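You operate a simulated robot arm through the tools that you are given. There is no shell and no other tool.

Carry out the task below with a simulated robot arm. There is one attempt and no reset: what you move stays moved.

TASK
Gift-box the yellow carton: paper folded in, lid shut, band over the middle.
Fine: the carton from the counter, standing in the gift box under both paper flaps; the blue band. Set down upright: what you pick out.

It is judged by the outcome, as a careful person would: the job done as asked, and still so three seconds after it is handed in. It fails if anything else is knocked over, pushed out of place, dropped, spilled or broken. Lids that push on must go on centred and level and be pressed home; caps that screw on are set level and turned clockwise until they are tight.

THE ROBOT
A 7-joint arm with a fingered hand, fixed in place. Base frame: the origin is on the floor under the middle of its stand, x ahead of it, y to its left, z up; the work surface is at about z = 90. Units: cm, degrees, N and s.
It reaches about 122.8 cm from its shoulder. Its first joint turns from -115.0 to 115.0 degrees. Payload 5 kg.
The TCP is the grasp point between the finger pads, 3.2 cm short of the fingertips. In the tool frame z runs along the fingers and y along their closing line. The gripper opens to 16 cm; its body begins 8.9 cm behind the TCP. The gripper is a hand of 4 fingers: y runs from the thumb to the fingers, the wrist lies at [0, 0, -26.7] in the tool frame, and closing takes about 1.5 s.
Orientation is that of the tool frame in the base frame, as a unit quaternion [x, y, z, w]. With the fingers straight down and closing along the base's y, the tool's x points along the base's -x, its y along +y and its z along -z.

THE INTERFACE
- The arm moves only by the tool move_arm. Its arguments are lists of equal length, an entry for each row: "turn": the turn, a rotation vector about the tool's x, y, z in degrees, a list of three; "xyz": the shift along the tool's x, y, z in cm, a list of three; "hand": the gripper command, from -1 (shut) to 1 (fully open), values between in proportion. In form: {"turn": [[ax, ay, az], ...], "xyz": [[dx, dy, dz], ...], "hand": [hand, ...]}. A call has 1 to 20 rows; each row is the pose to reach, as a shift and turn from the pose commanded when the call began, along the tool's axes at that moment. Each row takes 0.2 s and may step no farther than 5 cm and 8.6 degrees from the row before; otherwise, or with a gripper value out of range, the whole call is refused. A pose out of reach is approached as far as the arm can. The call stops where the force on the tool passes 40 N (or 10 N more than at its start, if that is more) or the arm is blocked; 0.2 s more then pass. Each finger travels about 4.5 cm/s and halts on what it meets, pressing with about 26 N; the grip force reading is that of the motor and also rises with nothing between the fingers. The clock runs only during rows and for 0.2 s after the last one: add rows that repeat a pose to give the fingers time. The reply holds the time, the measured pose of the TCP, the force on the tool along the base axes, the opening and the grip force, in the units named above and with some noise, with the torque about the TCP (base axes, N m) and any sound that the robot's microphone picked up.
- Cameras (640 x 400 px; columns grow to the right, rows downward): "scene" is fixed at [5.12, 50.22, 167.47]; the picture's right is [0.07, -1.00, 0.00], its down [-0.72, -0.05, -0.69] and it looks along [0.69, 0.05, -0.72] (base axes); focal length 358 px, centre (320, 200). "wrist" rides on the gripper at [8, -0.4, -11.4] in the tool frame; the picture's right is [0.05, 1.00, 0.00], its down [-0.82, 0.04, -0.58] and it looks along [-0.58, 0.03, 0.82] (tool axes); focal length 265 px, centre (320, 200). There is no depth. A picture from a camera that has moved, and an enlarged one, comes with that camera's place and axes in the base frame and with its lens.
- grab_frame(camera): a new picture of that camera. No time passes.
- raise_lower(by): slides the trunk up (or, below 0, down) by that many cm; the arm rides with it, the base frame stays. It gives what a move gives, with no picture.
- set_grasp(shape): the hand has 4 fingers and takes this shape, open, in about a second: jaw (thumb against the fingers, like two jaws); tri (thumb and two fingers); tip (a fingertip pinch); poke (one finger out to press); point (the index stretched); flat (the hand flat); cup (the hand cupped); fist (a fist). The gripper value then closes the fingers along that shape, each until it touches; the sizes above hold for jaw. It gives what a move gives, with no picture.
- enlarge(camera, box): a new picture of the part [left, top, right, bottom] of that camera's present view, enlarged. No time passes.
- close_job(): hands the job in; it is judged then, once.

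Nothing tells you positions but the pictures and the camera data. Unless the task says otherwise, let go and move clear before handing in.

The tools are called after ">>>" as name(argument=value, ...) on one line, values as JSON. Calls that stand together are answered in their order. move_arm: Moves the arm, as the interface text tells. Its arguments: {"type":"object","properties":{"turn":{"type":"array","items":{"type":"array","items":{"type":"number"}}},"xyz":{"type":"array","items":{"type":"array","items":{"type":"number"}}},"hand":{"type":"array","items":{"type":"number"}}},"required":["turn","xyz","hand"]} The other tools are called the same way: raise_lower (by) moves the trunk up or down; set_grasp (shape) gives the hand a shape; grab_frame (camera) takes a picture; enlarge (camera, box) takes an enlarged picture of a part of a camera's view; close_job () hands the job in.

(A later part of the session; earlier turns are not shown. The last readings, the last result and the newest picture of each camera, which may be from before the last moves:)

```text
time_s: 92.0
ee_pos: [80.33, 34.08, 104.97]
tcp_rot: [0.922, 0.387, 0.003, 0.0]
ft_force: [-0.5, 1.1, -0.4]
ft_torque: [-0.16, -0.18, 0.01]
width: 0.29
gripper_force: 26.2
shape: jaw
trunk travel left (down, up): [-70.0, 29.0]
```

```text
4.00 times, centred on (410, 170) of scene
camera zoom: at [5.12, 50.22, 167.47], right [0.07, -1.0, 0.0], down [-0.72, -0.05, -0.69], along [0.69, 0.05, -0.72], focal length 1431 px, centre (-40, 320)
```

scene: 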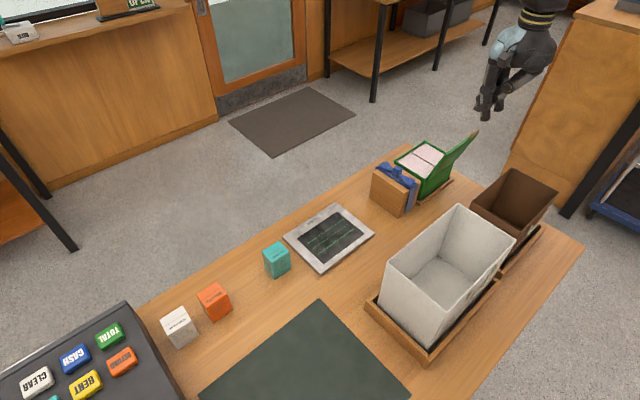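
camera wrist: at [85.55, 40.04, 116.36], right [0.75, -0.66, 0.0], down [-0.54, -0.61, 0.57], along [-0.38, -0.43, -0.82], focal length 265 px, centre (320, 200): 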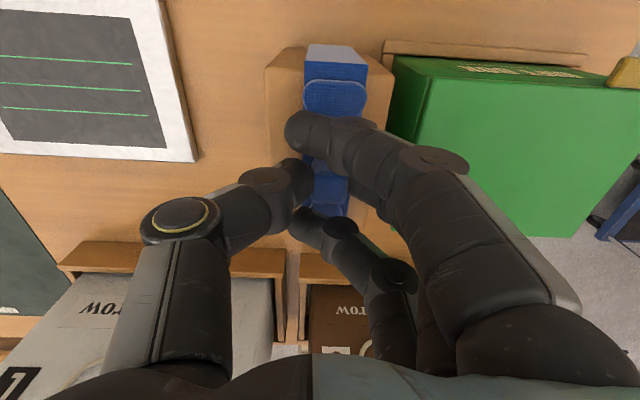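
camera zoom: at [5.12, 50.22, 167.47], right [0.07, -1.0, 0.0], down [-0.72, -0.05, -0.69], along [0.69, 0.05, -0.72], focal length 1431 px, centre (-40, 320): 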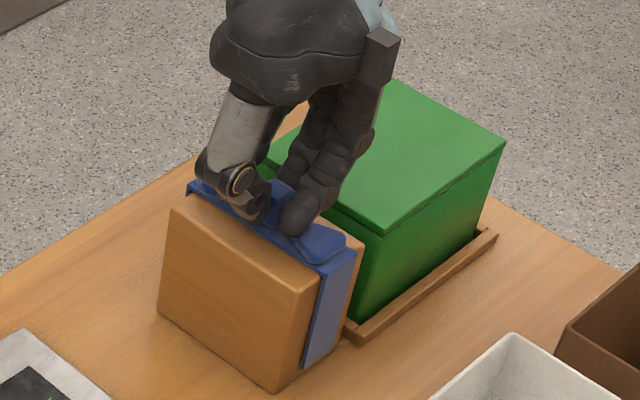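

The thumb and middle finger have the knot, with the outer fingers curled over the bow loops, at 26 N. I'll lift a little to test it.

>>> move_arm(turn=[[0, 0, 0], [0, 0, 0], [0, 0, 0], [0, 0, 0]], xyz=[[0, 0, -0.5], [0, 0, -1.2], [0, 0, -2], [0, 0, -2]], hand=[-1, -1, -1, -1])

>>> grab_frame(camera="wrist")

>>> enlarge(camera="scene", box=[360, 120, 460, 220])

```text
time_s: 93.0
ee_pos: [80.33, 34.02, 107.03]
tcp_rot: [0.922, 0.387, 0.003, 0.0]
ft_force: [-0.1, -1.6, -1.6]
ft_torque: [-0.07, -0.03, 0.0]
width: 0.2
gripper_force: 26.2
shape: jaw
trunk travel left (down, up): [-70.0, 29.0]
```

```text
taken
camera wrist: at [85.54, 40.11, 118.4], right [0.75, -0.66, 0.0], down [-0.54, -0.61, 0.57], along [-0.38, -0.43, -0.82], focal length 265 px, centre (320, 200)
```

wrist: 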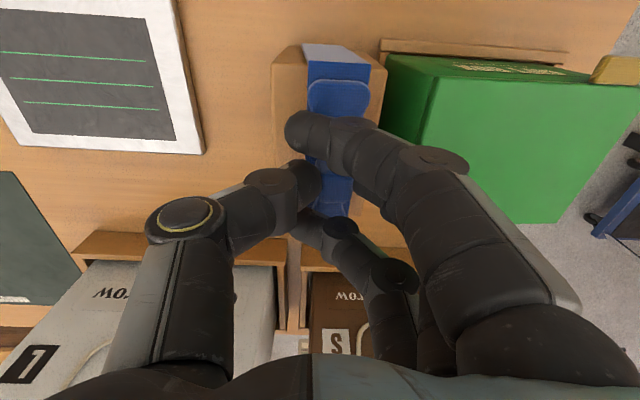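

```text
4.00 times, centred on (410, 170) of scene
camera zoom: at [5.12, 50.22, 167.47], right [0.07, -1.0, 0.0], down [-0.72, -0.05, -0.69], along [0.69, 0.05, -0.72], focal length 1431 px, centre (-40, 320)
```

zoom: 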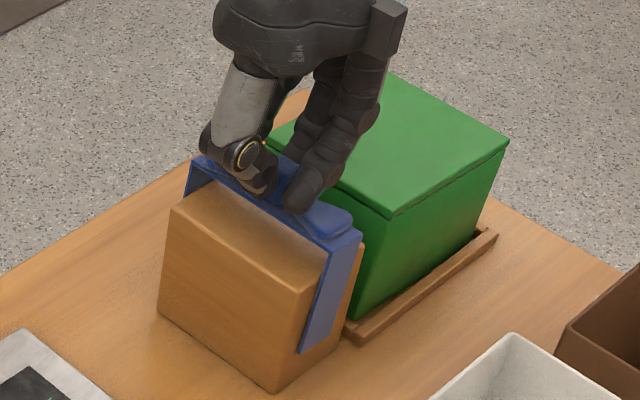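

The band comes up off the block level. I'll lift it fully clear, straight up.

>>> move_arm(turn=[[0, 0, 0], [0, 0, 0], [0, 0, 0], [0, 0, 0], [0, 0, 0], [0, 0, 0], [0, 0, 0]], xyz=[[0, 0, -2], [0, 0, -4], [0, 0, -6], [0, 0, -8], [0, 0, -10], [0, 0, -11.5], [0, 0, -11.5]], hand=[-1, -1, -1, -1, -1, -1, -1])

>>> grab_frame(camera="wrist")

>>> enlarge(camera="scene", box=[360, 60, 460, 220])

```text
time_s: 94.6
ee_pos: [80.39, 34.06, 118.49]
tcp_rot: [0.922, 0.387, 0.003, 0.001]
ft_force: [1.0, 0.8, -1.0]
ft_torque: [0.14, 0.15, 0.05]
width: 0.22
gripper_force: 25.2
shape: jaw
trunk travel left (down, up): [-70.0, 29.0]
```

```text
taken
camera wrist: at [85.52, 40.08, 129.92], right [0.75, -0.66, 0.0], down [-0.54, -0.61, 0.57], along [-0.38, -0.43, -0.82], focal length 265 px, centre (320, 200)
```

wrist: 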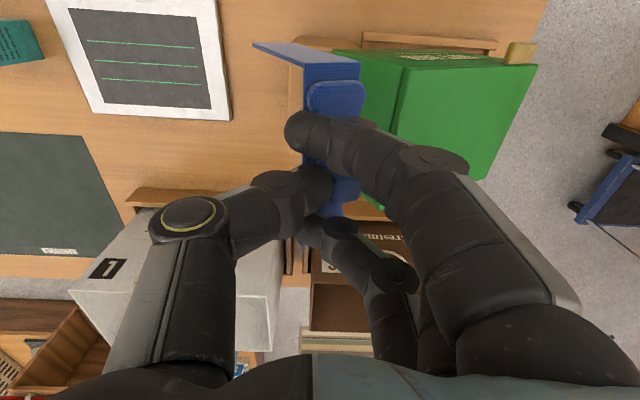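

```text
2.50 times, centred on (410, 140) of scene
camera zoom: at [5.12, 50.22, 167.47], right [0.07, -1.0, 0.0], down [-0.72, -0.05, -0.69], along [0.69, 0.05, -0.72], focal length 894 px, centre (95, 350)
```

zoom: 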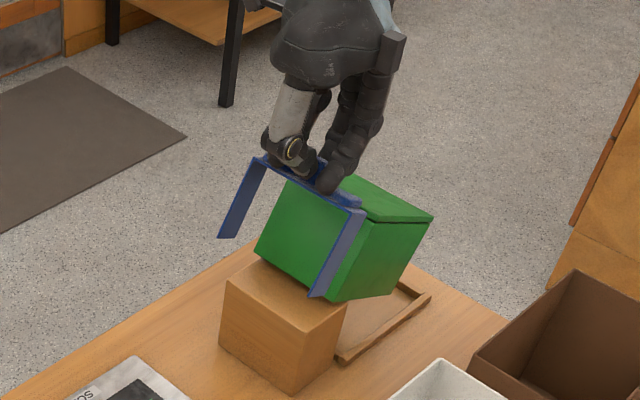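

Something's wrong: the gift box itself appears tilted out of its nest. I'll look closely before moving again.

>>> enlarge(camera="scene", box=[385, 110, 475, 205])

>>> enlarge(camera="wrist", box=[240, 20, 560, 220])

>>> grab_frame(camera="scene")

```text
4.21 times, centred on (430, 158) of scene
camera zoom: at [5.12, 50.22, 167.47], right [0.07, -1.0, 0.0], down [-0.72, -0.05, -0.69], along [0.69, 0.05, -0.72], focal length 1506 px, centre (-143, 379)
```

zoom: 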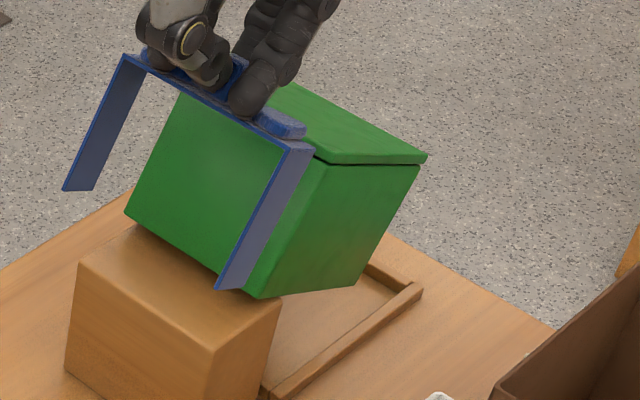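

```text
2.00 times, centred on (400, 120) of wrist
camera zoom: at [85.52, 40.08, 129.92], right [0.75, -0.66, 0.0], down [-0.54, -0.61, 0.57], along [-0.38, -0.43, -0.82], focal length 531 px, centre (160, 360)
```

zoom: 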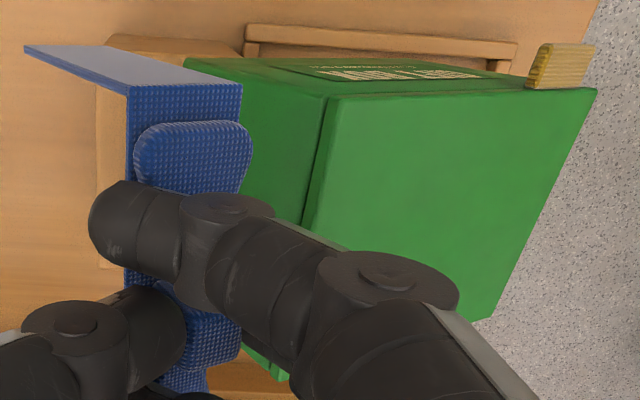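

```text
taken
```

scene: 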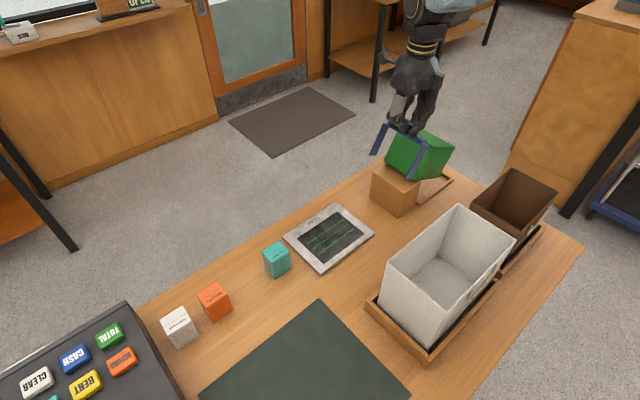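

The box's near end has been dragged up with the band. I need a clear view of what is hooking it, so I'll zoom in tightly from both cameras.

>>> enlarge(camera="scene", box=[395, 110, 445, 150])

>>> enlarge(camera="wrist", box=[280, 30, 440, 130])

>>> enlarge(camera="wrist", box=[280, 130, 440, 260])

>>> enlarge(camera="scene", box=[385, 150, 455, 215])

```text
10.00 times, centred on (420, 130) of scene
camera zoom: at [5.12, 50.22, 167.47], right [0.07, -1.0, 0.0], down [-0.72, -0.05, -0.69], along [0.69, 0.05, -0.72], focal length 3577 px, centre (-680, 900)
```

zoom: 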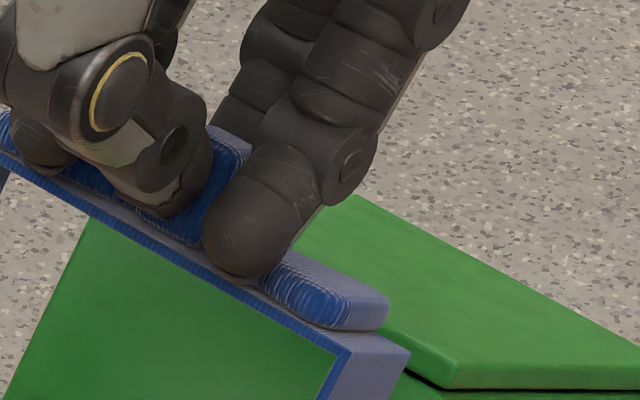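

```text
4.00 times, centred on (360, 80) of wrist
camera zoom: at [85.52, 40.08, 129.92], right [0.75, -0.66, 0.0], down [-0.54, -0.61, 0.57], along [-0.38, -0.43, -0.82], focal length 1062 px, centre (160, 680)
```

zoom: 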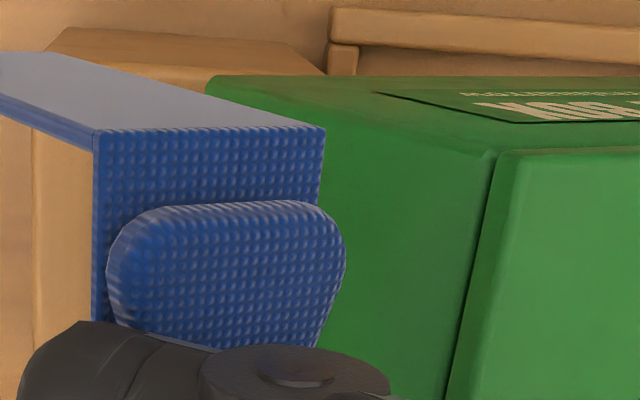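

```text
3.08 times, centred on (360, 195) of wrist
camera zoom: at [85.52, 40.08, 129.92], right [0.75, -0.66, 0.0], down [-0.54, -0.61, 0.57], along [-0.38, -0.43, -0.82], focal length 817 px, centre (197, 215)
```

zoom: 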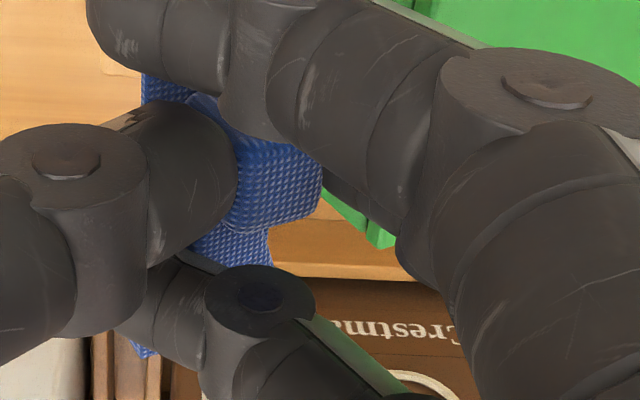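

```text
6.15 times, centred on (420, 182) of scene
camera zoom: at [5.12, 50.22, 167.47], right [0.07, -1.0, 0.0], down [-0.72, -0.05, -0.69], along [0.69, 0.05, -0.72], focal length 2201 px, centre (-295, 308)
```

zoom: 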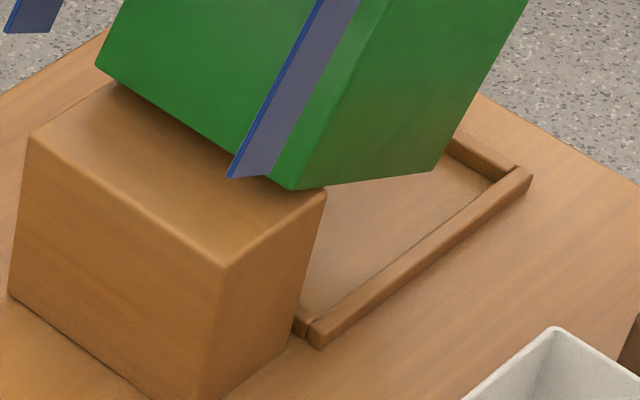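

The band and the gift box are moving together even though I see no finger touching the box, so they seem to be linked somehow. Safest is to reverse the lift slowly and watch how the box settles.

>>> move_arm(turn=[[0, 0, 0], [0, 0, 0], [0, 0, 0], [0, 0, 0], [0, 0, 0]], xyz=[[0, 0, 1], [0, 0, 2], [0, 0, 3], [0, 0, 4], [0, 0, 4]], hand=[-1, -1, -1, -1, -1])

>>> enlarge(camera="scene", box=[370, 100, 480, 215])

>>> grab_frame(camera="wrist")

```text
time_s: 95.8
ee_pos: [80.21, 34.0, 114.8]
tcp_rot: [0.922, 0.387, 0.005, 0.001]
ft_force: [4.5, 4.4, 30.0]
ft_torque: [-0.42, -0.6, 0.08]
width: 0.55
gripper_force: 26.4
shape: jaw
trunk travel left (down, up): [-70.0, 29.0]
```

```text
3.48 times, centred on (425, 158) of scene
camera zoom: at [5.12, 50.22, 167.47], right [0.07, -1.0, 0.0], down [-0.72, -0.05, -0.69], along [0.69, 0.05, -0.72], focal length 1244 px, centre (-45, 348)
```

zoom: 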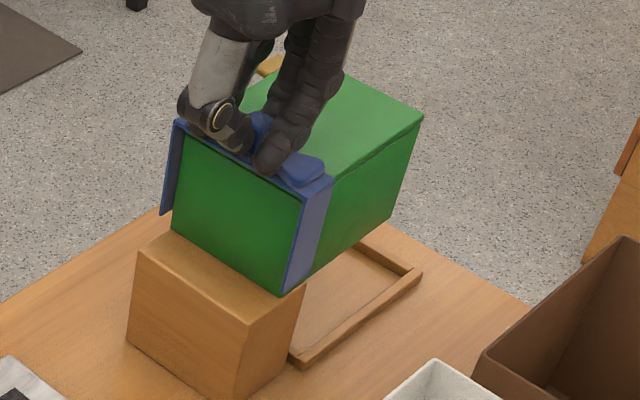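

```text
taken
camera wrist: at [85.4, 40.06, 126.18], right [0.75, -0.66, 0.0], down [-0.55, -0.61, 0.57], along [-0.38, -0.43, -0.82], focal length 265 px, centre (320, 200)
```

wrist: 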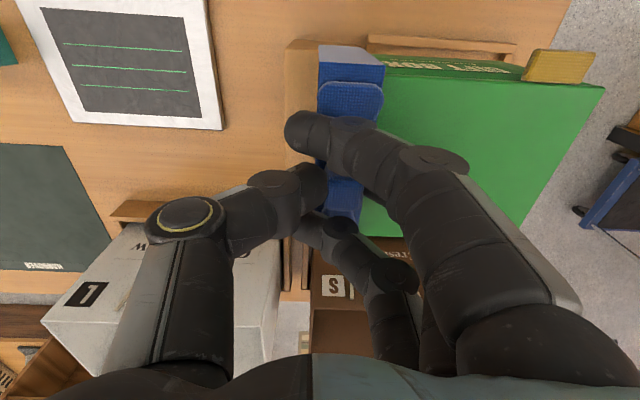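

The box's near end is now sitting on the block with the band over its end, and I'm pressing 30 N on it. I'll ease up by a centimetre to unload and re-examine.

>>> move_arm(turn=[[0, 0, 0], [0, 0, 0], [0, 0, 0]], xyz=[[0, 0, -0.4], [0, 0, -0.9], [0, 0, -0.9]], hand=[-1, -1, -1])

>>> enlarge(camera="scene", box=[385, 105, 475, 215])

>>> enlarge(camera="wrist", box=[270, 20, 590, 220])

```text
time_s: 96.6
ee_pos: [80.36, 34.04, 115.24]
tcp_rot: [0.923, 0.386, 0.001, 0.0]
ft_force: [0.9, -0.9, 6.4]
ft_torque: [-0.05, -0.09, 0.06]
width: 0.37
gripper_force: 25.7
shape: jaw
trunk travel left (down, up): [-70.0, 29.0]
```

```text
3.64 times, centred on (430, 160) of scene
camera zoom: at [5.12, 50.22, 167.47], right [0.07, -1.0, 0.0], down [-0.72, -0.05, -0.69], along [0.69, 0.05, -0.72], focal length 1301 px, centre (-80, 346)
```

zoom: 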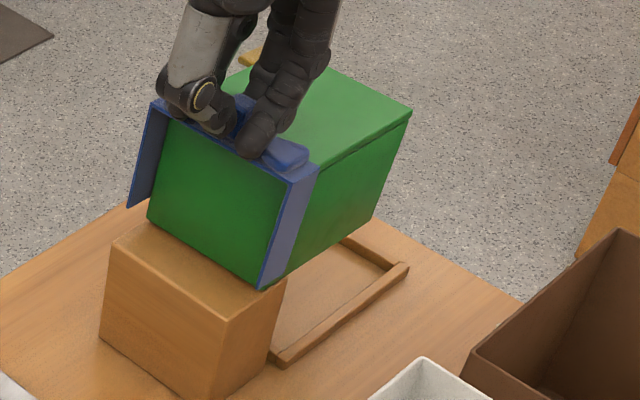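

```text
2.00 times, centred on (430, 120) of wrist
camera zoom: at [85.47, 39.95, 126.67], right [0.75, -0.66, 0.0], down [-0.54, -0.61, 0.58], along [-0.38, -0.43, -0.82], focal length 531 px, centre (100, 360)
```

zoom: 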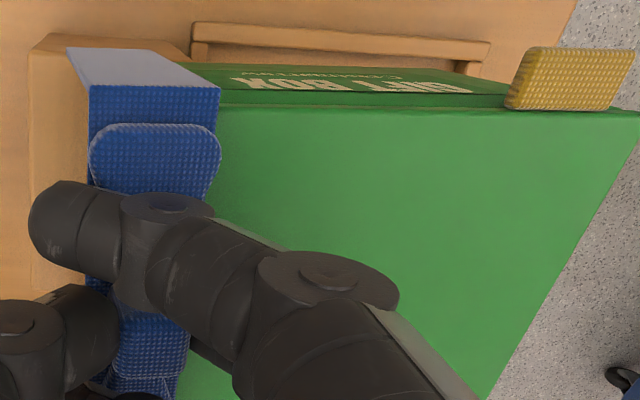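

The box is now nearly level, its near end resting on the block's top with the band's strap on the lid's end. I'll raise in small increments and watch how it behaves before deciding.

>>> move_arm(turn=[[0, 0, 0], [0, 0, 0]], xyz=[[0, 0, -0.5], [0, 0, -0.5]], hand=[-1, -1])

>>> enlarge(camera="scene", box=[385, 105, 475, 215])

>>> enlarge(camera="wrist", box=[270, 20, 590, 220])

```text
time_s: 97.2
ee_pos: [80.3, 34.0, 115.99]
tcp_rot: [0.922, 0.386, 0.003, 0.0]
ft_force: [-0.8, -2.3, 3.8]
ft_torque: [-0.01, -0.03, -0.01]
width: 0.3
gripper_force: 25.9
shape: jaw
trunk travel left (down, up): [-70.0, 29.0]
```

```text
3.64 times, centred on (430, 160) of scene
camera zoom: at [5.12, 50.22, 167.47], right [0.07, -1.0, 0.0], down [-0.72, -0.05, -0.69], along [0.69, 0.05, -0.72], focal length 1301 px, centre (-80, 346)
```

zoom: 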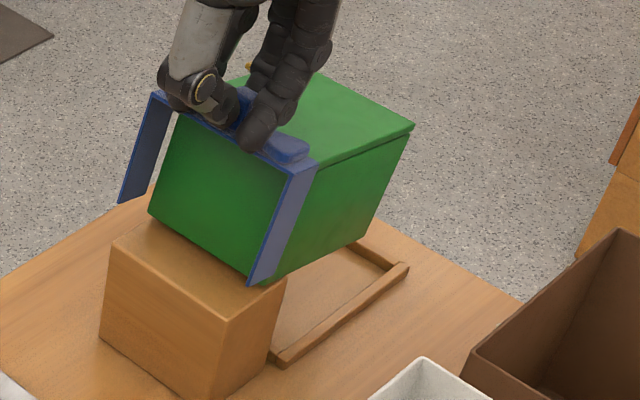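

```text
2.00 times, centred on (430, 120) of wrist
camera zoom: at [85.48, 39.98, 127.26], right [0.75, -0.66, 0.0], down [-0.54, -0.61, 0.57], along [-0.38, -0.43, -0.82], focal length 531 px, centre (100, 360)
```

zoom: 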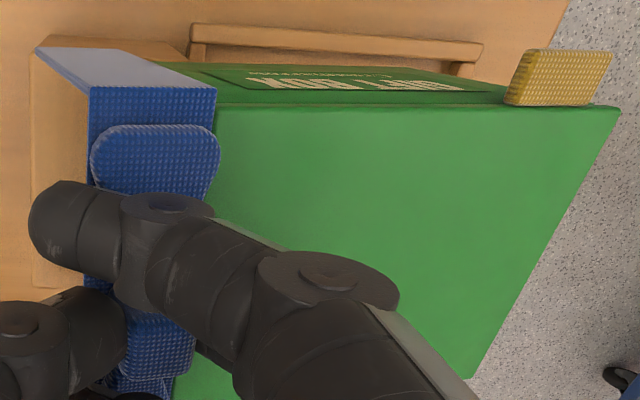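

The strap is bearing on the lid's end and holding the box level on the block; if I let go the box would tip off. My plan is to twist the band slightly so its legs grip the box sides, draw the box fully onto the block where it's stable, then re-grip everything properly. First the twist, with light downward pressure.

>>> move_arm(turn=[[0, 0, 0], [0, 0, 4], [0, 0, 8], [0, 0, 8]], xyz=[[0, 0, 0.5], [0, 0, 0.6], [0, 0, 0.6], [0, 0, 0.6]], hand=[-1, -1, -1, -1])

>>> enlarge(camera="scene", box=[385, 105, 475, 215])

>>> grab_frame(camera="wrist")

```text
time_s: 98.2
ee_pos: [80.27, 34.16, 115.39]
tcp_rot: [0.947, 0.321, 0.004, 0.0]
ft_force: [5.3, 4.0, 10.0]
ft_torque: [-0.07, -0.37, 0.39]
width: 0.31
gripper_force: 26.4
shape: jaw
trunk travel left (down, up): [-70.0, 29.0]
```

```text
3.64 times, centred on (430, 160) of scene
camera zoom: at [5.12, 50.22, 167.47], right [0.07, -1.0, 0.0], down [-0.72, -0.05, -0.69], along [0.69, 0.05, -0.72], focal length 1301 px, centre (-80, 346)
```

zoom: 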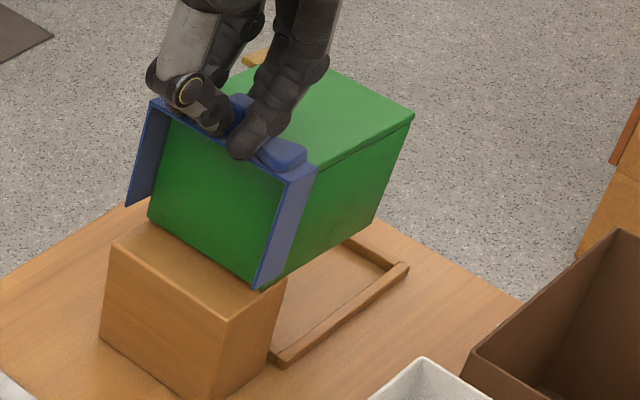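

```text
taken
camera wrist: at [86.26, 39.34, 126.72], right [0.65, -0.76, 0.0], down [-0.63, -0.53, 0.57], along [-0.43, -0.37, -0.82], focal length 265 px, centre (320, 200)
```

wrist: 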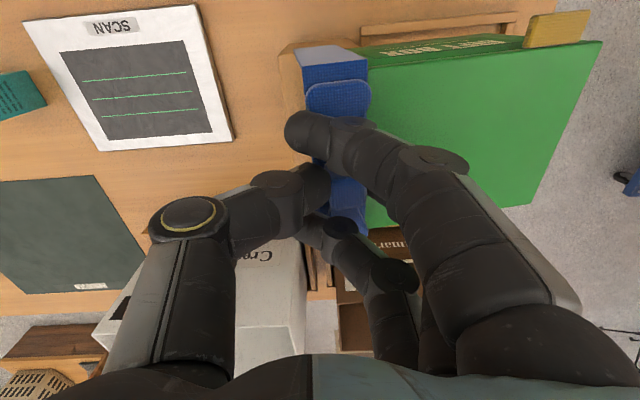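

The legs are now gripping the box sides (0.39 N·m of twist). I'll draw it toward the block's centre a little and check that the box follows.

>>> move_arm(turn=[[0, 0, 0], [0, 0, 0], [0, 0, 0], [0, 0, 0]], xyz=[[-0.07, -0.5, 0], [-0.13, -1, 0], [-0.2, -1.5, 0], [-0.2, -1.5, 0]], hand=[-1, -1, -1, -1])

>>> enlarge(camera="scene", box=[385, 105, 475, 215])

>>> grab_frame(camera="wrist")

```text
time_s: 99.2
ee_pos: [79.23, 35.01, 115.34]
tcp_rot: [0.947, 0.321, 0.003, 0.0]
ft_force: [3.9, 2.9, 8.4]
ft_torque: [-0.07, -0.28, 0.3]
width: 0.3
gripper_force: 25.4
shape: jaw
trunk travel left (down, up): [-70.0, 29.0]
```

```text
3.64 times, centred on (430, 160) of scene
camera zoom: at [5.12, 50.22, 167.47], right [0.07, -1.0, 0.0], down [-0.72, -0.05, -0.69], along [0.69, 0.05, -0.72], focal length 1301 px, centre (-80, 346)
```

zoom: 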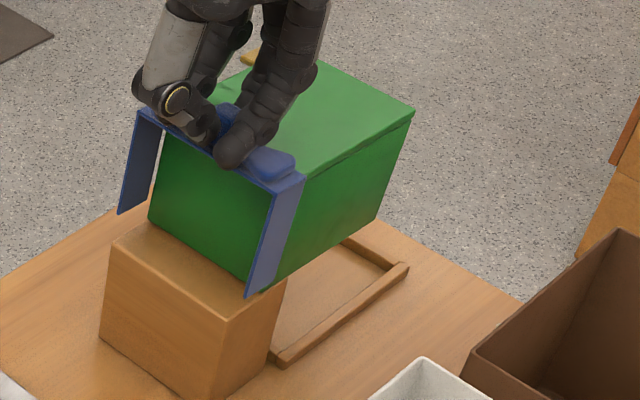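

```text
taken
camera wrist: at [85.23, 40.29, 126.69], right [0.65, -0.76, 0.0], down [-0.62, -0.53, 0.57], along [-0.44, -0.37, -0.82], focal length 265 px, centre (320, 200)
```

wrist: 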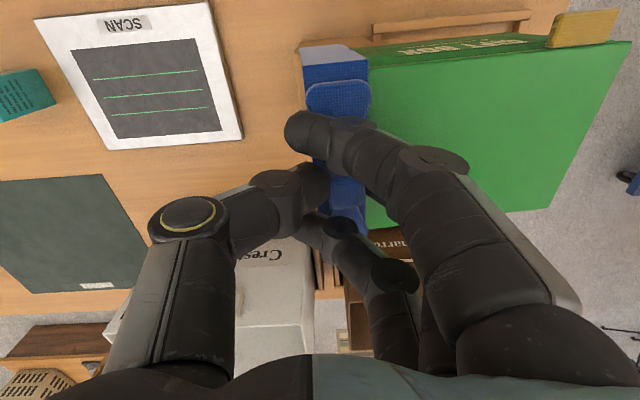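

The box stayed put and the strap just slid along the lid, so a straight pull won't do. I'll go back to regain overlap, then combine sideways motion (where the legs push positively) with a small pull, so that the box walks onto the block.

>>> move_arm(turn=[[0, 0, -2.7], [0, 0, -5.4], [0, 0, -8], [0, 0, -8], [0, 0, -8]], xyz=[[0.06, 0.5, 0], [0.13, 1, 0], [0.2, 1.5, 0], [0.26, 2, 0], [0.26, 2, 0]], hand=[-1, -1, -1, -1, -1])

>>> enlarge(camera="scene", box=[385, 105, 475, 215])

>>> enlarge(camera="wrist", box=[270, 20, 590, 220])

```text
time_s: 100.4
ee_pos: [80.7, 33.51, 115.49]
tcp_rot: [0.922, 0.386, 0.003, 0.001]
ft_force: [-3.2, -4.9, 8.2]
ft_torque: [-0.22, -0.03, -0.24]
width: 0.32
gripper_force: 25.6
shape: jaw
trunk travel left (down, up): [-70.0, 29.0]
```

```text
3.64 times, centred on (430, 160) of scene
camera zoom: at [5.12, 50.22, 167.47], right [0.07, -1.0, 0.0], down [-0.72, -0.05, -0.69], along [0.69, 0.05, -0.72], focal length 1301 px, centre (-80, 346)
```

zoom: 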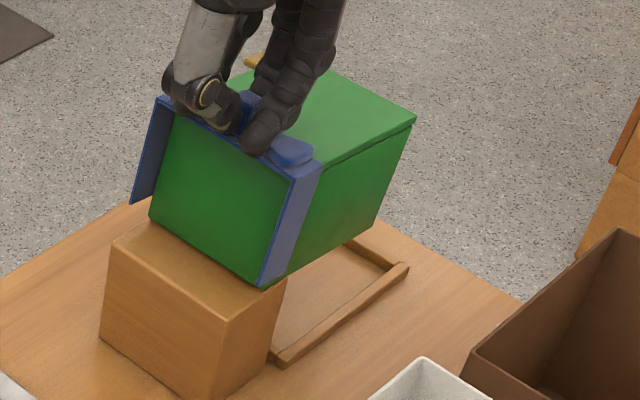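

```text
2.00 times, centred on (430, 120) of wrist
camera zoom: at [85.8, 39.57, 126.7], right [0.75, -0.66, 0.0], down [-0.54, -0.61, 0.57], along [-0.38, -0.43, -0.82], focal length 531 px, centre (100, 360)
```

zoom: 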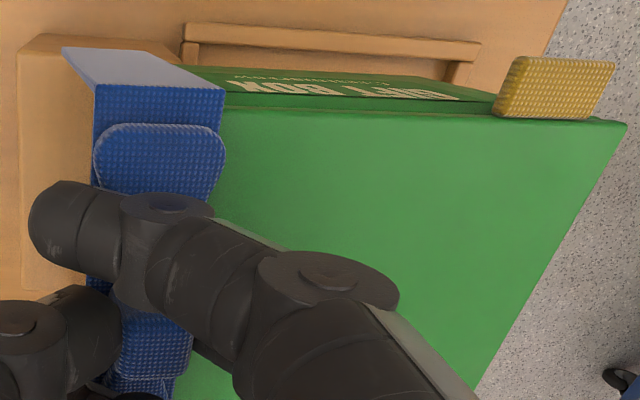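

Overlap regained. Now a diagonal move: sideways with a slight pull toward the block's centre.

>>> move_arm(turn=[[0, 0, 0], [0, 0, 0], [0, 0, 0], [0, 0, 0], [0, 0, 0], [0, 0, 0]], xyz=[[0.7, 0, 0], [1.3, -0.3, 0], [1.9, -0.6, 0], [2.5, -0.9, 0], [3.1, -1.2, 0], [3.1, -1.2, 0]], hand=[-1, -1, -1, -1, -1, -1])

>>> enlarge(camera="scene", box=[385, 105, 475, 215])

>>> enlarge(camera="wrist", box=[270, 20, 590, 220])

```text
time_s: 101.8
ee_pos: [81.81, 36.62, 115.46]
tcp_rot: [0.923, 0.386, 0.003, 0.0]
ft_force: [-3.6, -2.9, 10.8]
ft_torque: [-0.42, -0.04, -0.22]
width: 0.34
gripper_force: 25.7
shape: jaw
trunk travel left (down, up): [-70.0, 29.0]
```

```text
3.64 times, centred on (430, 160) of scene
camera zoom: at [5.12, 50.22, 167.47], right [0.07, -1.0, 0.0], down [-0.72, -0.05, -0.69], along [0.69, 0.05, -0.72], focal length 1301 px, centre (-80, 346)
```

zoom: 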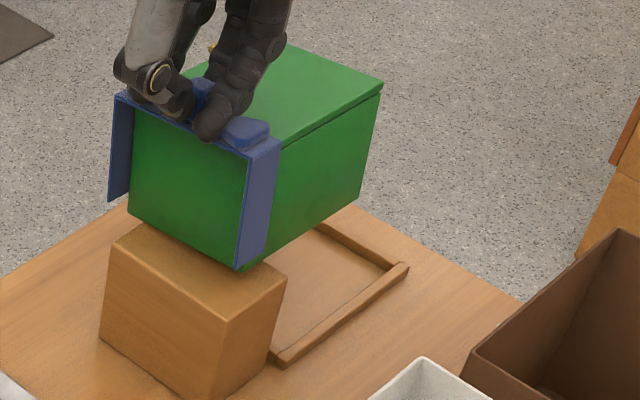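

```text
2.00 times, centred on (430, 120) of wrist
camera zoom: at [87.05, 42.65, 126.81], right [0.75, -0.66, 0.0], down [-0.55, -0.61, 0.57], along [-0.38, -0.43, -0.82], focal length 531 px, centre (100, 360)
```

zoom: 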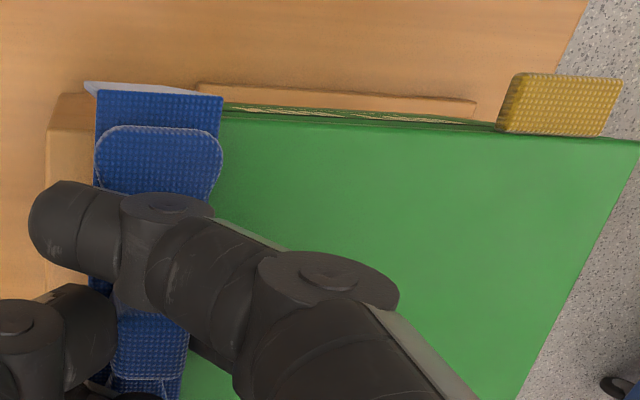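

The box followed sideways and came about 1 cm onto the block, so this works. I'll reset the overlap slightly and repeat in the opposite direction.

>>> move_arm(turn=[[0, 0, 0], [0, 0, 0], [0, 0, 0], [0, 0, 0], [0, 0, 0], [0, 0, 0], [0, 0, 0], [0, 0, 0], [0, 0, 0], [0, 0, 0]], xyz=[[0, 0.4, 0], [0, 0.8, 0], [-0.6, 0.8, 0], [-1.2, 0.5, 0], [-1.8, 0.2, 0], [-2.4, -0.1, 0], [-3, -0.4, 0], [-3.6, -0.7, 0], [-4.2, -1, 0], [-4.2, -1, 0]], hand=[-1, -1, -1, -1, -1, -1, -1, -1, -1, -1])

>>> enlarge(camera="scene", box=[385, 105, 475, 215])

>>> enlarge(camera="wrist", box=[270, 20, 590, 220])

```text
time_s: 104.0
ee_pos: [78.38, 34.5, 115.3]
tcp_rot: [0.922, 0.387, 0.004, 0.001]
ft_force: [3.2, 1.8, 5.8]
ft_torque: [0.01, -0.2, 0.19]
width: 0.33
gripper_force: 25.5
shape: jaw
trunk travel left (down, up): [-70.0, 29.0]
```

```text
3.64 times, centred on (430, 160) of scene
camera zoom: at [5.12, 50.22, 167.47], right [0.07, -1.0, 0.0], down [-0.72, -0.05, -0.69], along [0.69, 0.05, -0.72], focal length 1301 px, centre (-80, 346)
```

zoom: 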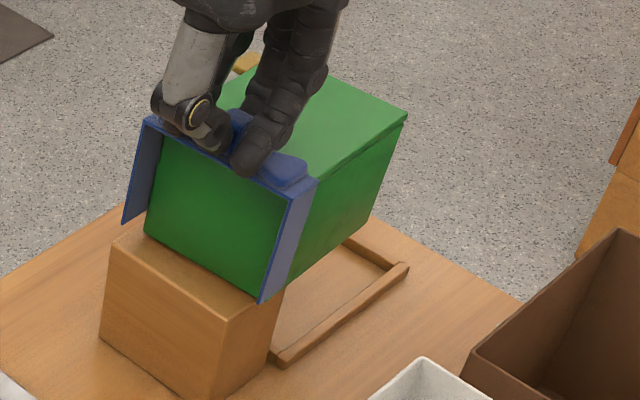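

```text
2.00 times, centred on (430, 120) of wrist
camera zoom: at [83.5, 40.41, 126.72], right [0.75, -0.66, 0.0], down [-0.54, -0.61, 0.57], along [-0.38, -0.43, -0.82], focal length 531 px, centre (100, 360)
```

zoom: 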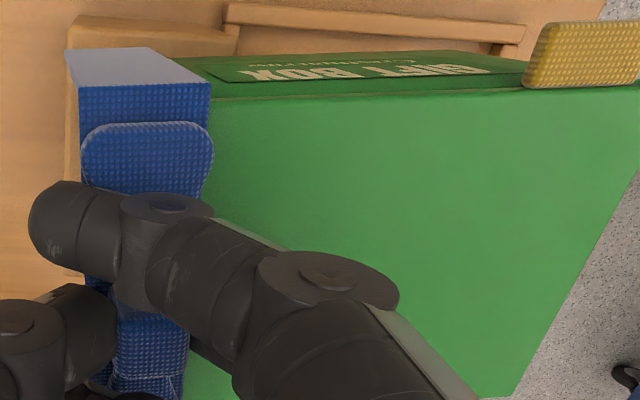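

Progress: the near corner has moved roughly 1.6 cm onto the block. I'll reset the overlap and keep walking it.

>>> move_arm(turn=[[0, 0, 0], [0, 0, 0], [0, 0, 0], [0, 0, 0], [0, 0, 0], [0, 0, 0], [0, 0, 0], [0, 0, 0], [0, 0, 0], [0, 0, 0], [0, 0, 0], [0, 0, 0]], xyz=[[0, 0.5, 0.1], [0, 1, 0.1], [0, 1.5, 0.1], [0, 2, 0.1], [0.6, 2, 0.1], [1.2, 1.8, 0.1], [1.8, 1.6, 0.1], [2.4, 1.4, 0.1], [3, 1.2, 0.1], [3.6, 1, 0.1], [4.2, 0.8, 0.1], [4.2, 0.8, 0.1]], hand=[-1, -1, -1, -1, -1, -1, -1, -1, -1, -1, -1, -1])

>>> enlarge(camera="scene", box=[385, 105, 475, 215])

>>> enlarge(camera="wrist", box=[270, 20, 590, 220])

```text
time_s: 106.6
ee_pos: [81.85, 36.79, 115.25]
tcp_rot: [0.922, 0.386, 0.003, 0.001]
ft_force: [-2.7, -3.4, 10.1]
ft_torque: [-0.38, -0.03, -0.24]
width: 0.33
gripper_force: 26.0
shape: jaw
trunk travel left (down, up): [-70.0, 29.0]
```

```text
3.64 times, centred on (430, 160) of scene
camera zoom: at [5.12, 50.22, 167.47], right [0.07, -1.0, 0.0], down [-0.72, -0.05, -0.69], along [0.69, 0.05, -0.72], focal length 1301 px, centre (-80, 346)
```

zoom: 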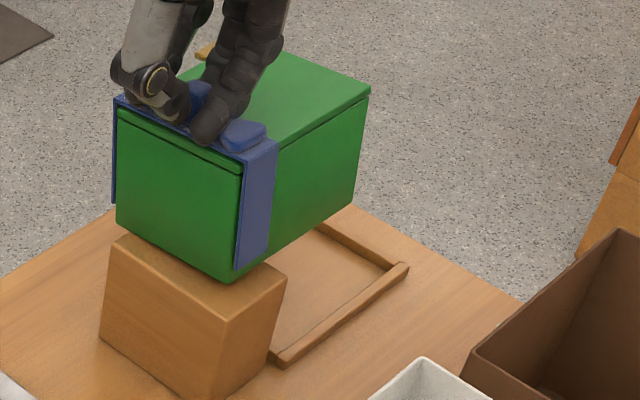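

```text
2.00 times, centred on (430, 120) of wrist
camera zoom: at [86.94, 42.84, 126.67], right [0.75, -0.66, 0.0], down [-0.55, -0.61, 0.57], along [-0.38, -0.43, -0.82], focal length 531 px, centre (100, 360)
```

zoom: 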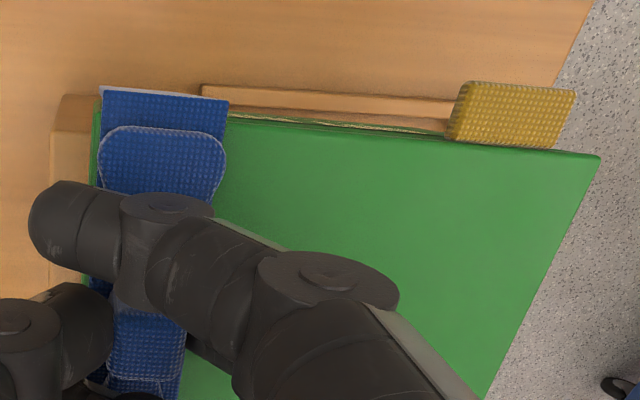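

The box is creeping onto the block and the strap now sits fully on its lid. Continuing with further diagonal strokes.

>>> move_arm(turn=[[0, 0, 0], [0, 0, 0], [0, 0, 0], [0, 0, 0], [0, 0, 0], [0, 0, 0], [0, 0, 0], [0, 0, 0], [0, 0, 0], [0, 0, 0]], xyz=[[-0.6, 0, 0], [-1.2, -0.3, 0], [-1.8, -0.6, 0], [-2.4, -0.9, 0], [-3, -1.2, 0], [-3.6, -1.5, 0], [-4.2, -1.8, 0], [-4.8, -2.1, 0], [-5.4, -2.4, 0], [-5.4, -2.4, 0]], hand=[-1, -1, -1, -1, -1, -1, -1, -1, -1, -1])

>>> enlarge(camera="scene", box=[385, 105, 475, 215])

>>> enlarge(camera="wrist", box=[270, 20, 590, 220])

```text
time_s: 108.8
ee_pos: [76.42, 34.62, 115.16]
tcp_rot: [0.922, 0.387, 0.003, 0.001]
ft_force: [1.4, 1.7, 3.4]
ft_torque: [0.02, -0.22, 0.2]
width: 0.31
gripper_force: 26.1
shape: jaw
trunk travel left (down, up): [-70.0, 29.0]
```

```text
3.64 times, centred on (430, 160) of scene
camera zoom: at [5.12, 50.22, 167.47], right [0.07, -1.0, 0.0], down [-0.72, -0.05, -0.69], along [0.69, 0.05, -0.72], focal length 1301 px, centre (-80, 346)
```

zoom: 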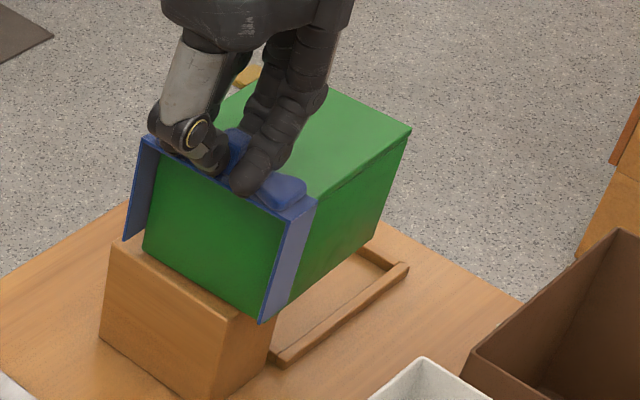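

```text
2.00 times, centred on (430, 120) of wrist
camera zoom: at [81.52, 40.69, 126.59], right [0.75, -0.66, 0.0], down [-0.54, -0.61, 0.57], along [-0.38, -0.43, -0.82], focal length 531 px, centre (100, 360)
```

zoom: 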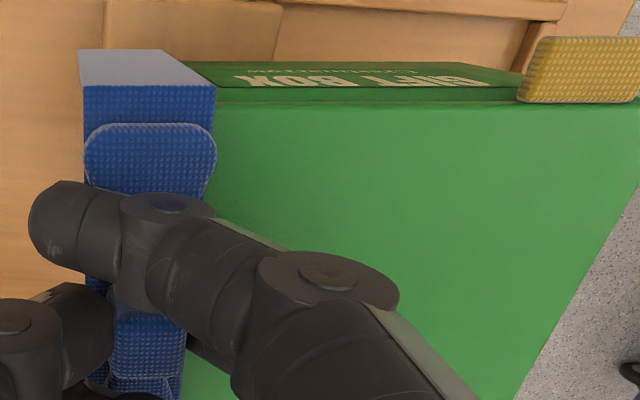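

The near face is now close to the block's front edge. I'll do another reset and stroke.

>>> move_arm(turn=[[0, 0, 0], [0, 0, 0], [0, 0, 0], [0, 0, 0], [0, 0, 0], [0, 0, 0], [0, 0, 0], [0, 0, 0], [0, 0, 0], [0, 0, 0], [0, 0, 0], [0, 0, 0], [0, 0, 0], [0, 0, 0]], xyz=[[0, 0.5, 0.2], [0, 1, 0.2], [0, 1.5, 0.2], [0, 2, 0.2], [0.6, 2, 0.2], [1.2, 1.7, 0.2], [1.8, 1.4, 0.2], [2.4, 1.1, 0.2], [3, 0.8, 0.2], [3.6, 0.5, 0.2], [4.2, 0.2, 0.2], [4.8, -0.1, 0.2], [5.2, -0.4, 0.2], [5.2, -0.4, 0.2]], hand=[-1, -1, -1, -1, -1, -1, -1, -1, -1, -1, -1, -1, -1, -1])

>>> enlarge(camera="scene", box=[385, 105, 475, 215])

>>> enlarge(camera="wrist", box=[270, 20, 590, 220])

```text
time_s: 111.8
ee_pos: [79.56, 38.6, 115.0]
tcp_rot: [0.922, 0.387, 0.002, 0.002]
ft_force: [-3.3, -1.9, 3.5]
ft_torque: [-0.26, -0.06, -0.25]
width: 0.3
gripper_force: 25.4
shape: jaw
trunk travel left (down, up): [-70.0, 29.0]
```

```text
3.64 times, centred on (430, 160) of scene
camera zoom: at [5.12, 50.22, 167.47], right [0.07, -1.0, 0.0], down [-0.72, -0.05, -0.69], along [0.69, 0.05, -0.72], focal length 1301 px, centre (-80, 346)
```

zoom: 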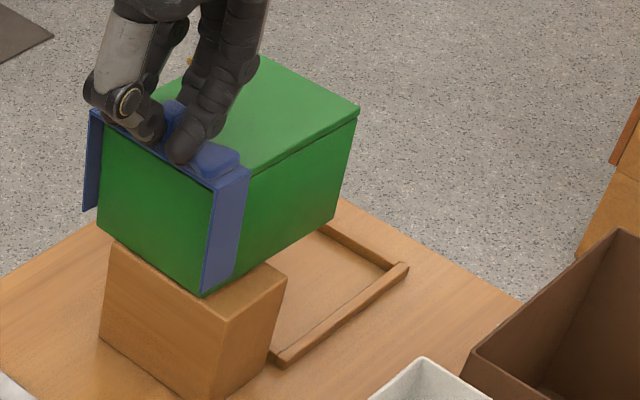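

```text
2.00 times, centred on (430, 120) of wrist
camera zoom: at [84.82, 44.64, 126.44], right [0.75, -0.66, 0.0], down [-0.54, -0.61, 0.57], along [-0.38, -0.43, -0.82], focal length 531 px, centre (100, 360)
```

zoom: 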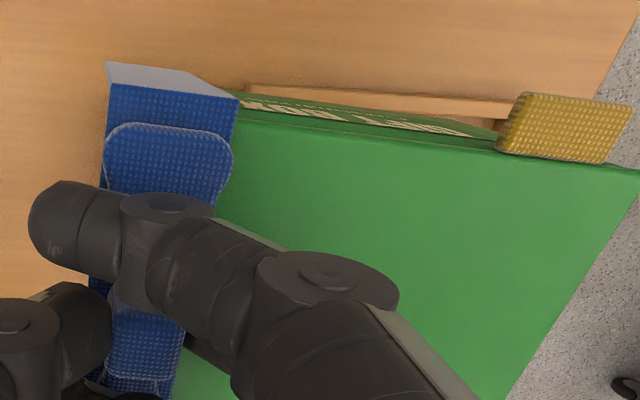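

Good progress again: about 1.7 cm more is needed for balance. Another stroke back.

>>> move_arm(turn=[[0, 0, 0], [0, 0, 0], [0, 0, 0], [0, 0, 0], [0, 0, 0], [0, 0, 0], [0, 0, 0], [0, 0, 0], [0, 0, 0], [0, 0, 0], [0, 0, 0], [0, 0, 0], [0, 0, 0], [0, 0, 0], [0, 0, 0]], xyz=[[0, 0.5, 0.3], [0, 1, 0.3], [0, 1.5, 0.3], [0, 2, 0.3], [-0.6, 2, 0.3], [-1.2, 1.7, 0.3], [-1.8, 1.4, 0.3], [-2.4, 1.1, 0.3], [-3, 0.8, 0.3], [-3.6, 0.5, 0.3], [-4.2, 0.2, 0.3], [-4.8, -0.1, 0.3], [-5.4, -0.4, 0.3], [-6, -0.7, 0.3], [-6, -0.7, 0.3]], hand=[-1, -1, -1, -1, -1, -1, -1, -1, -1, -1, -1, -1, -1, -1, -1])

>>> enlarge(camera="scene", box=[385, 105, 475, 215])

>>> enlarge(camera="wrist", box=[270, 20, 590, 220])

```text
time_s: 115.0
ee_pos: [75.22, 34.86, 114.79]
tcp_rot: [0.922, 0.387, 0.006, 0.001]
ft_force: [3.0, 3.2, 6.4]
ft_torque: [-0.07, -0.28, 0.24]
width: 0.37
gripper_force: 25.8
shape: jaw
trunk travel left (down, up): [-70.0, 29.0]
stopped in row 15: the force on the tool passed its limit at 41 N (the readings are from after the stop); the commanded pose is now the measured one
```

```text
3.64 times, centred on (430, 160) of scene
camera zoom: at [5.12, 50.22, 167.47], right [0.07, -1.0, 0.0], down [-0.72, -0.05, -0.69], along [0.69, 0.05, -0.72], focal length 1301 px, centre (-80, 346)
```

zoom: 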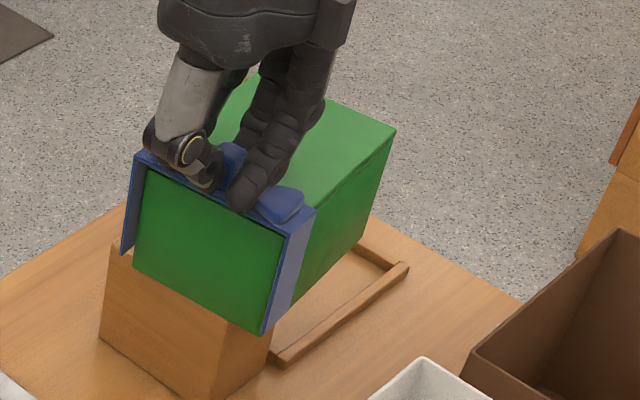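

```text
2.00 times, centred on (430, 120) of wrist
camera zoom: at [80.32, 40.94, 126.26], right [0.75, -0.66, 0.01], down [-0.55, -0.61, 0.57], along [-0.37, -0.43, -0.82], focal length 531 px, centre (100, 360)
```

zoom: 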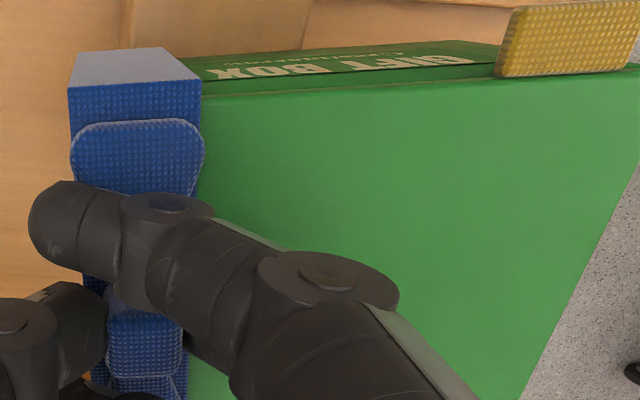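

Nearly there: roughly 1 cm short of balance by my estimate. One more stroke the other way, with slightly less downward pressure.

>>> move_arm(turn=[[0, 0, 0], [0, 0, 0], [0, 0, 0], [0, 0, 0], [0, 0, 0], [0, 0, 0], [0, 0, 0], [0, 0, 0], [0, 0, 0], [0, 0, 0], [0, 0, 0], [0, 0, 0], [0, 0, 0], [0, 0, 0]], xyz=[[0, 0.5, 0], [0, 1, 0], [0, 1.5, 0], [0, 2, 0], [0.6, 2, 0], [1.2, 1.7, 0], [1.8, 1.4, 0], [2.4, 1.1, 0], [3, 0.8, 0], [3.6, 0.5, 0], [4.2, 0.2, 0], [4.8, -0.1, 0], [5.2, -0.4, 0], [5.2, -0.4, 0]], hand=[-1, -1, -1, -1, -1, -1, -1, -1, -1, -1, -1, -1, -1, -1])

>>> enlarge(camera="scene", box=[385, 105, 475, 215])

>>> enlarge(camera="wrist", box=[270, 20, 590, 220])

```text
time_s: 118.0
ee_pos: [78.35, 38.88, 115.07]
tcp_rot: [0.922, 0.387, 0.005, 0.0]
ft_force: [-3.3, -2.7, 6.5]
ft_torque: [-0.32, -0.01, -0.26]
width: 0.37
gripper_force: 25.9
shape: jaw
trunk travel left (down, up): [-70.0, 29.0]
```

```text
3.64 times, centred on (430, 160) of scene
camera zoom: at [5.12, 50.22, 167.47], right [0.07, -1.0, 0.0], down [-0.72, -0.05, -0.69], along [0.69, 0.05, -0.72], focal length 1301 px, centre (-80, 346)
```

zoom: 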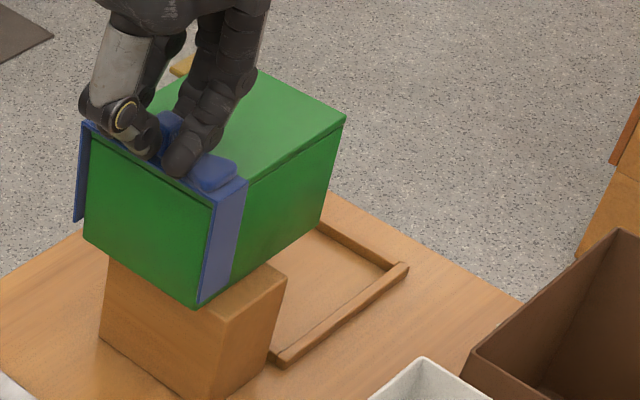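

```text
2.00 times, centred on (430, 120) of wrist
camera zoom: at [83.53, 44.9, 126.33], right [0.75, -0.66, 0.0], down [-0.55, -0.61, 0.57], along [-0.38, -0.43, -0.82], focal length 531 px, centre (100, 360)
```

zoom: 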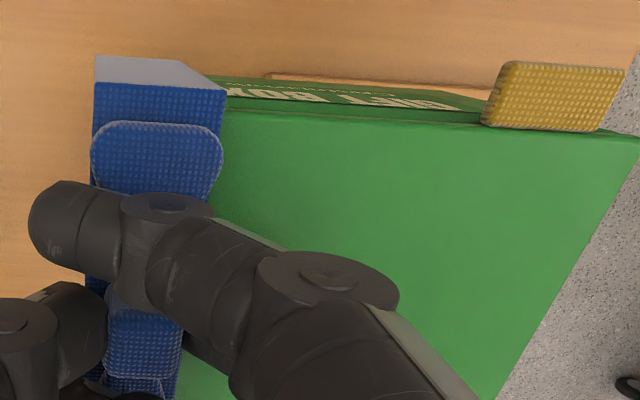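

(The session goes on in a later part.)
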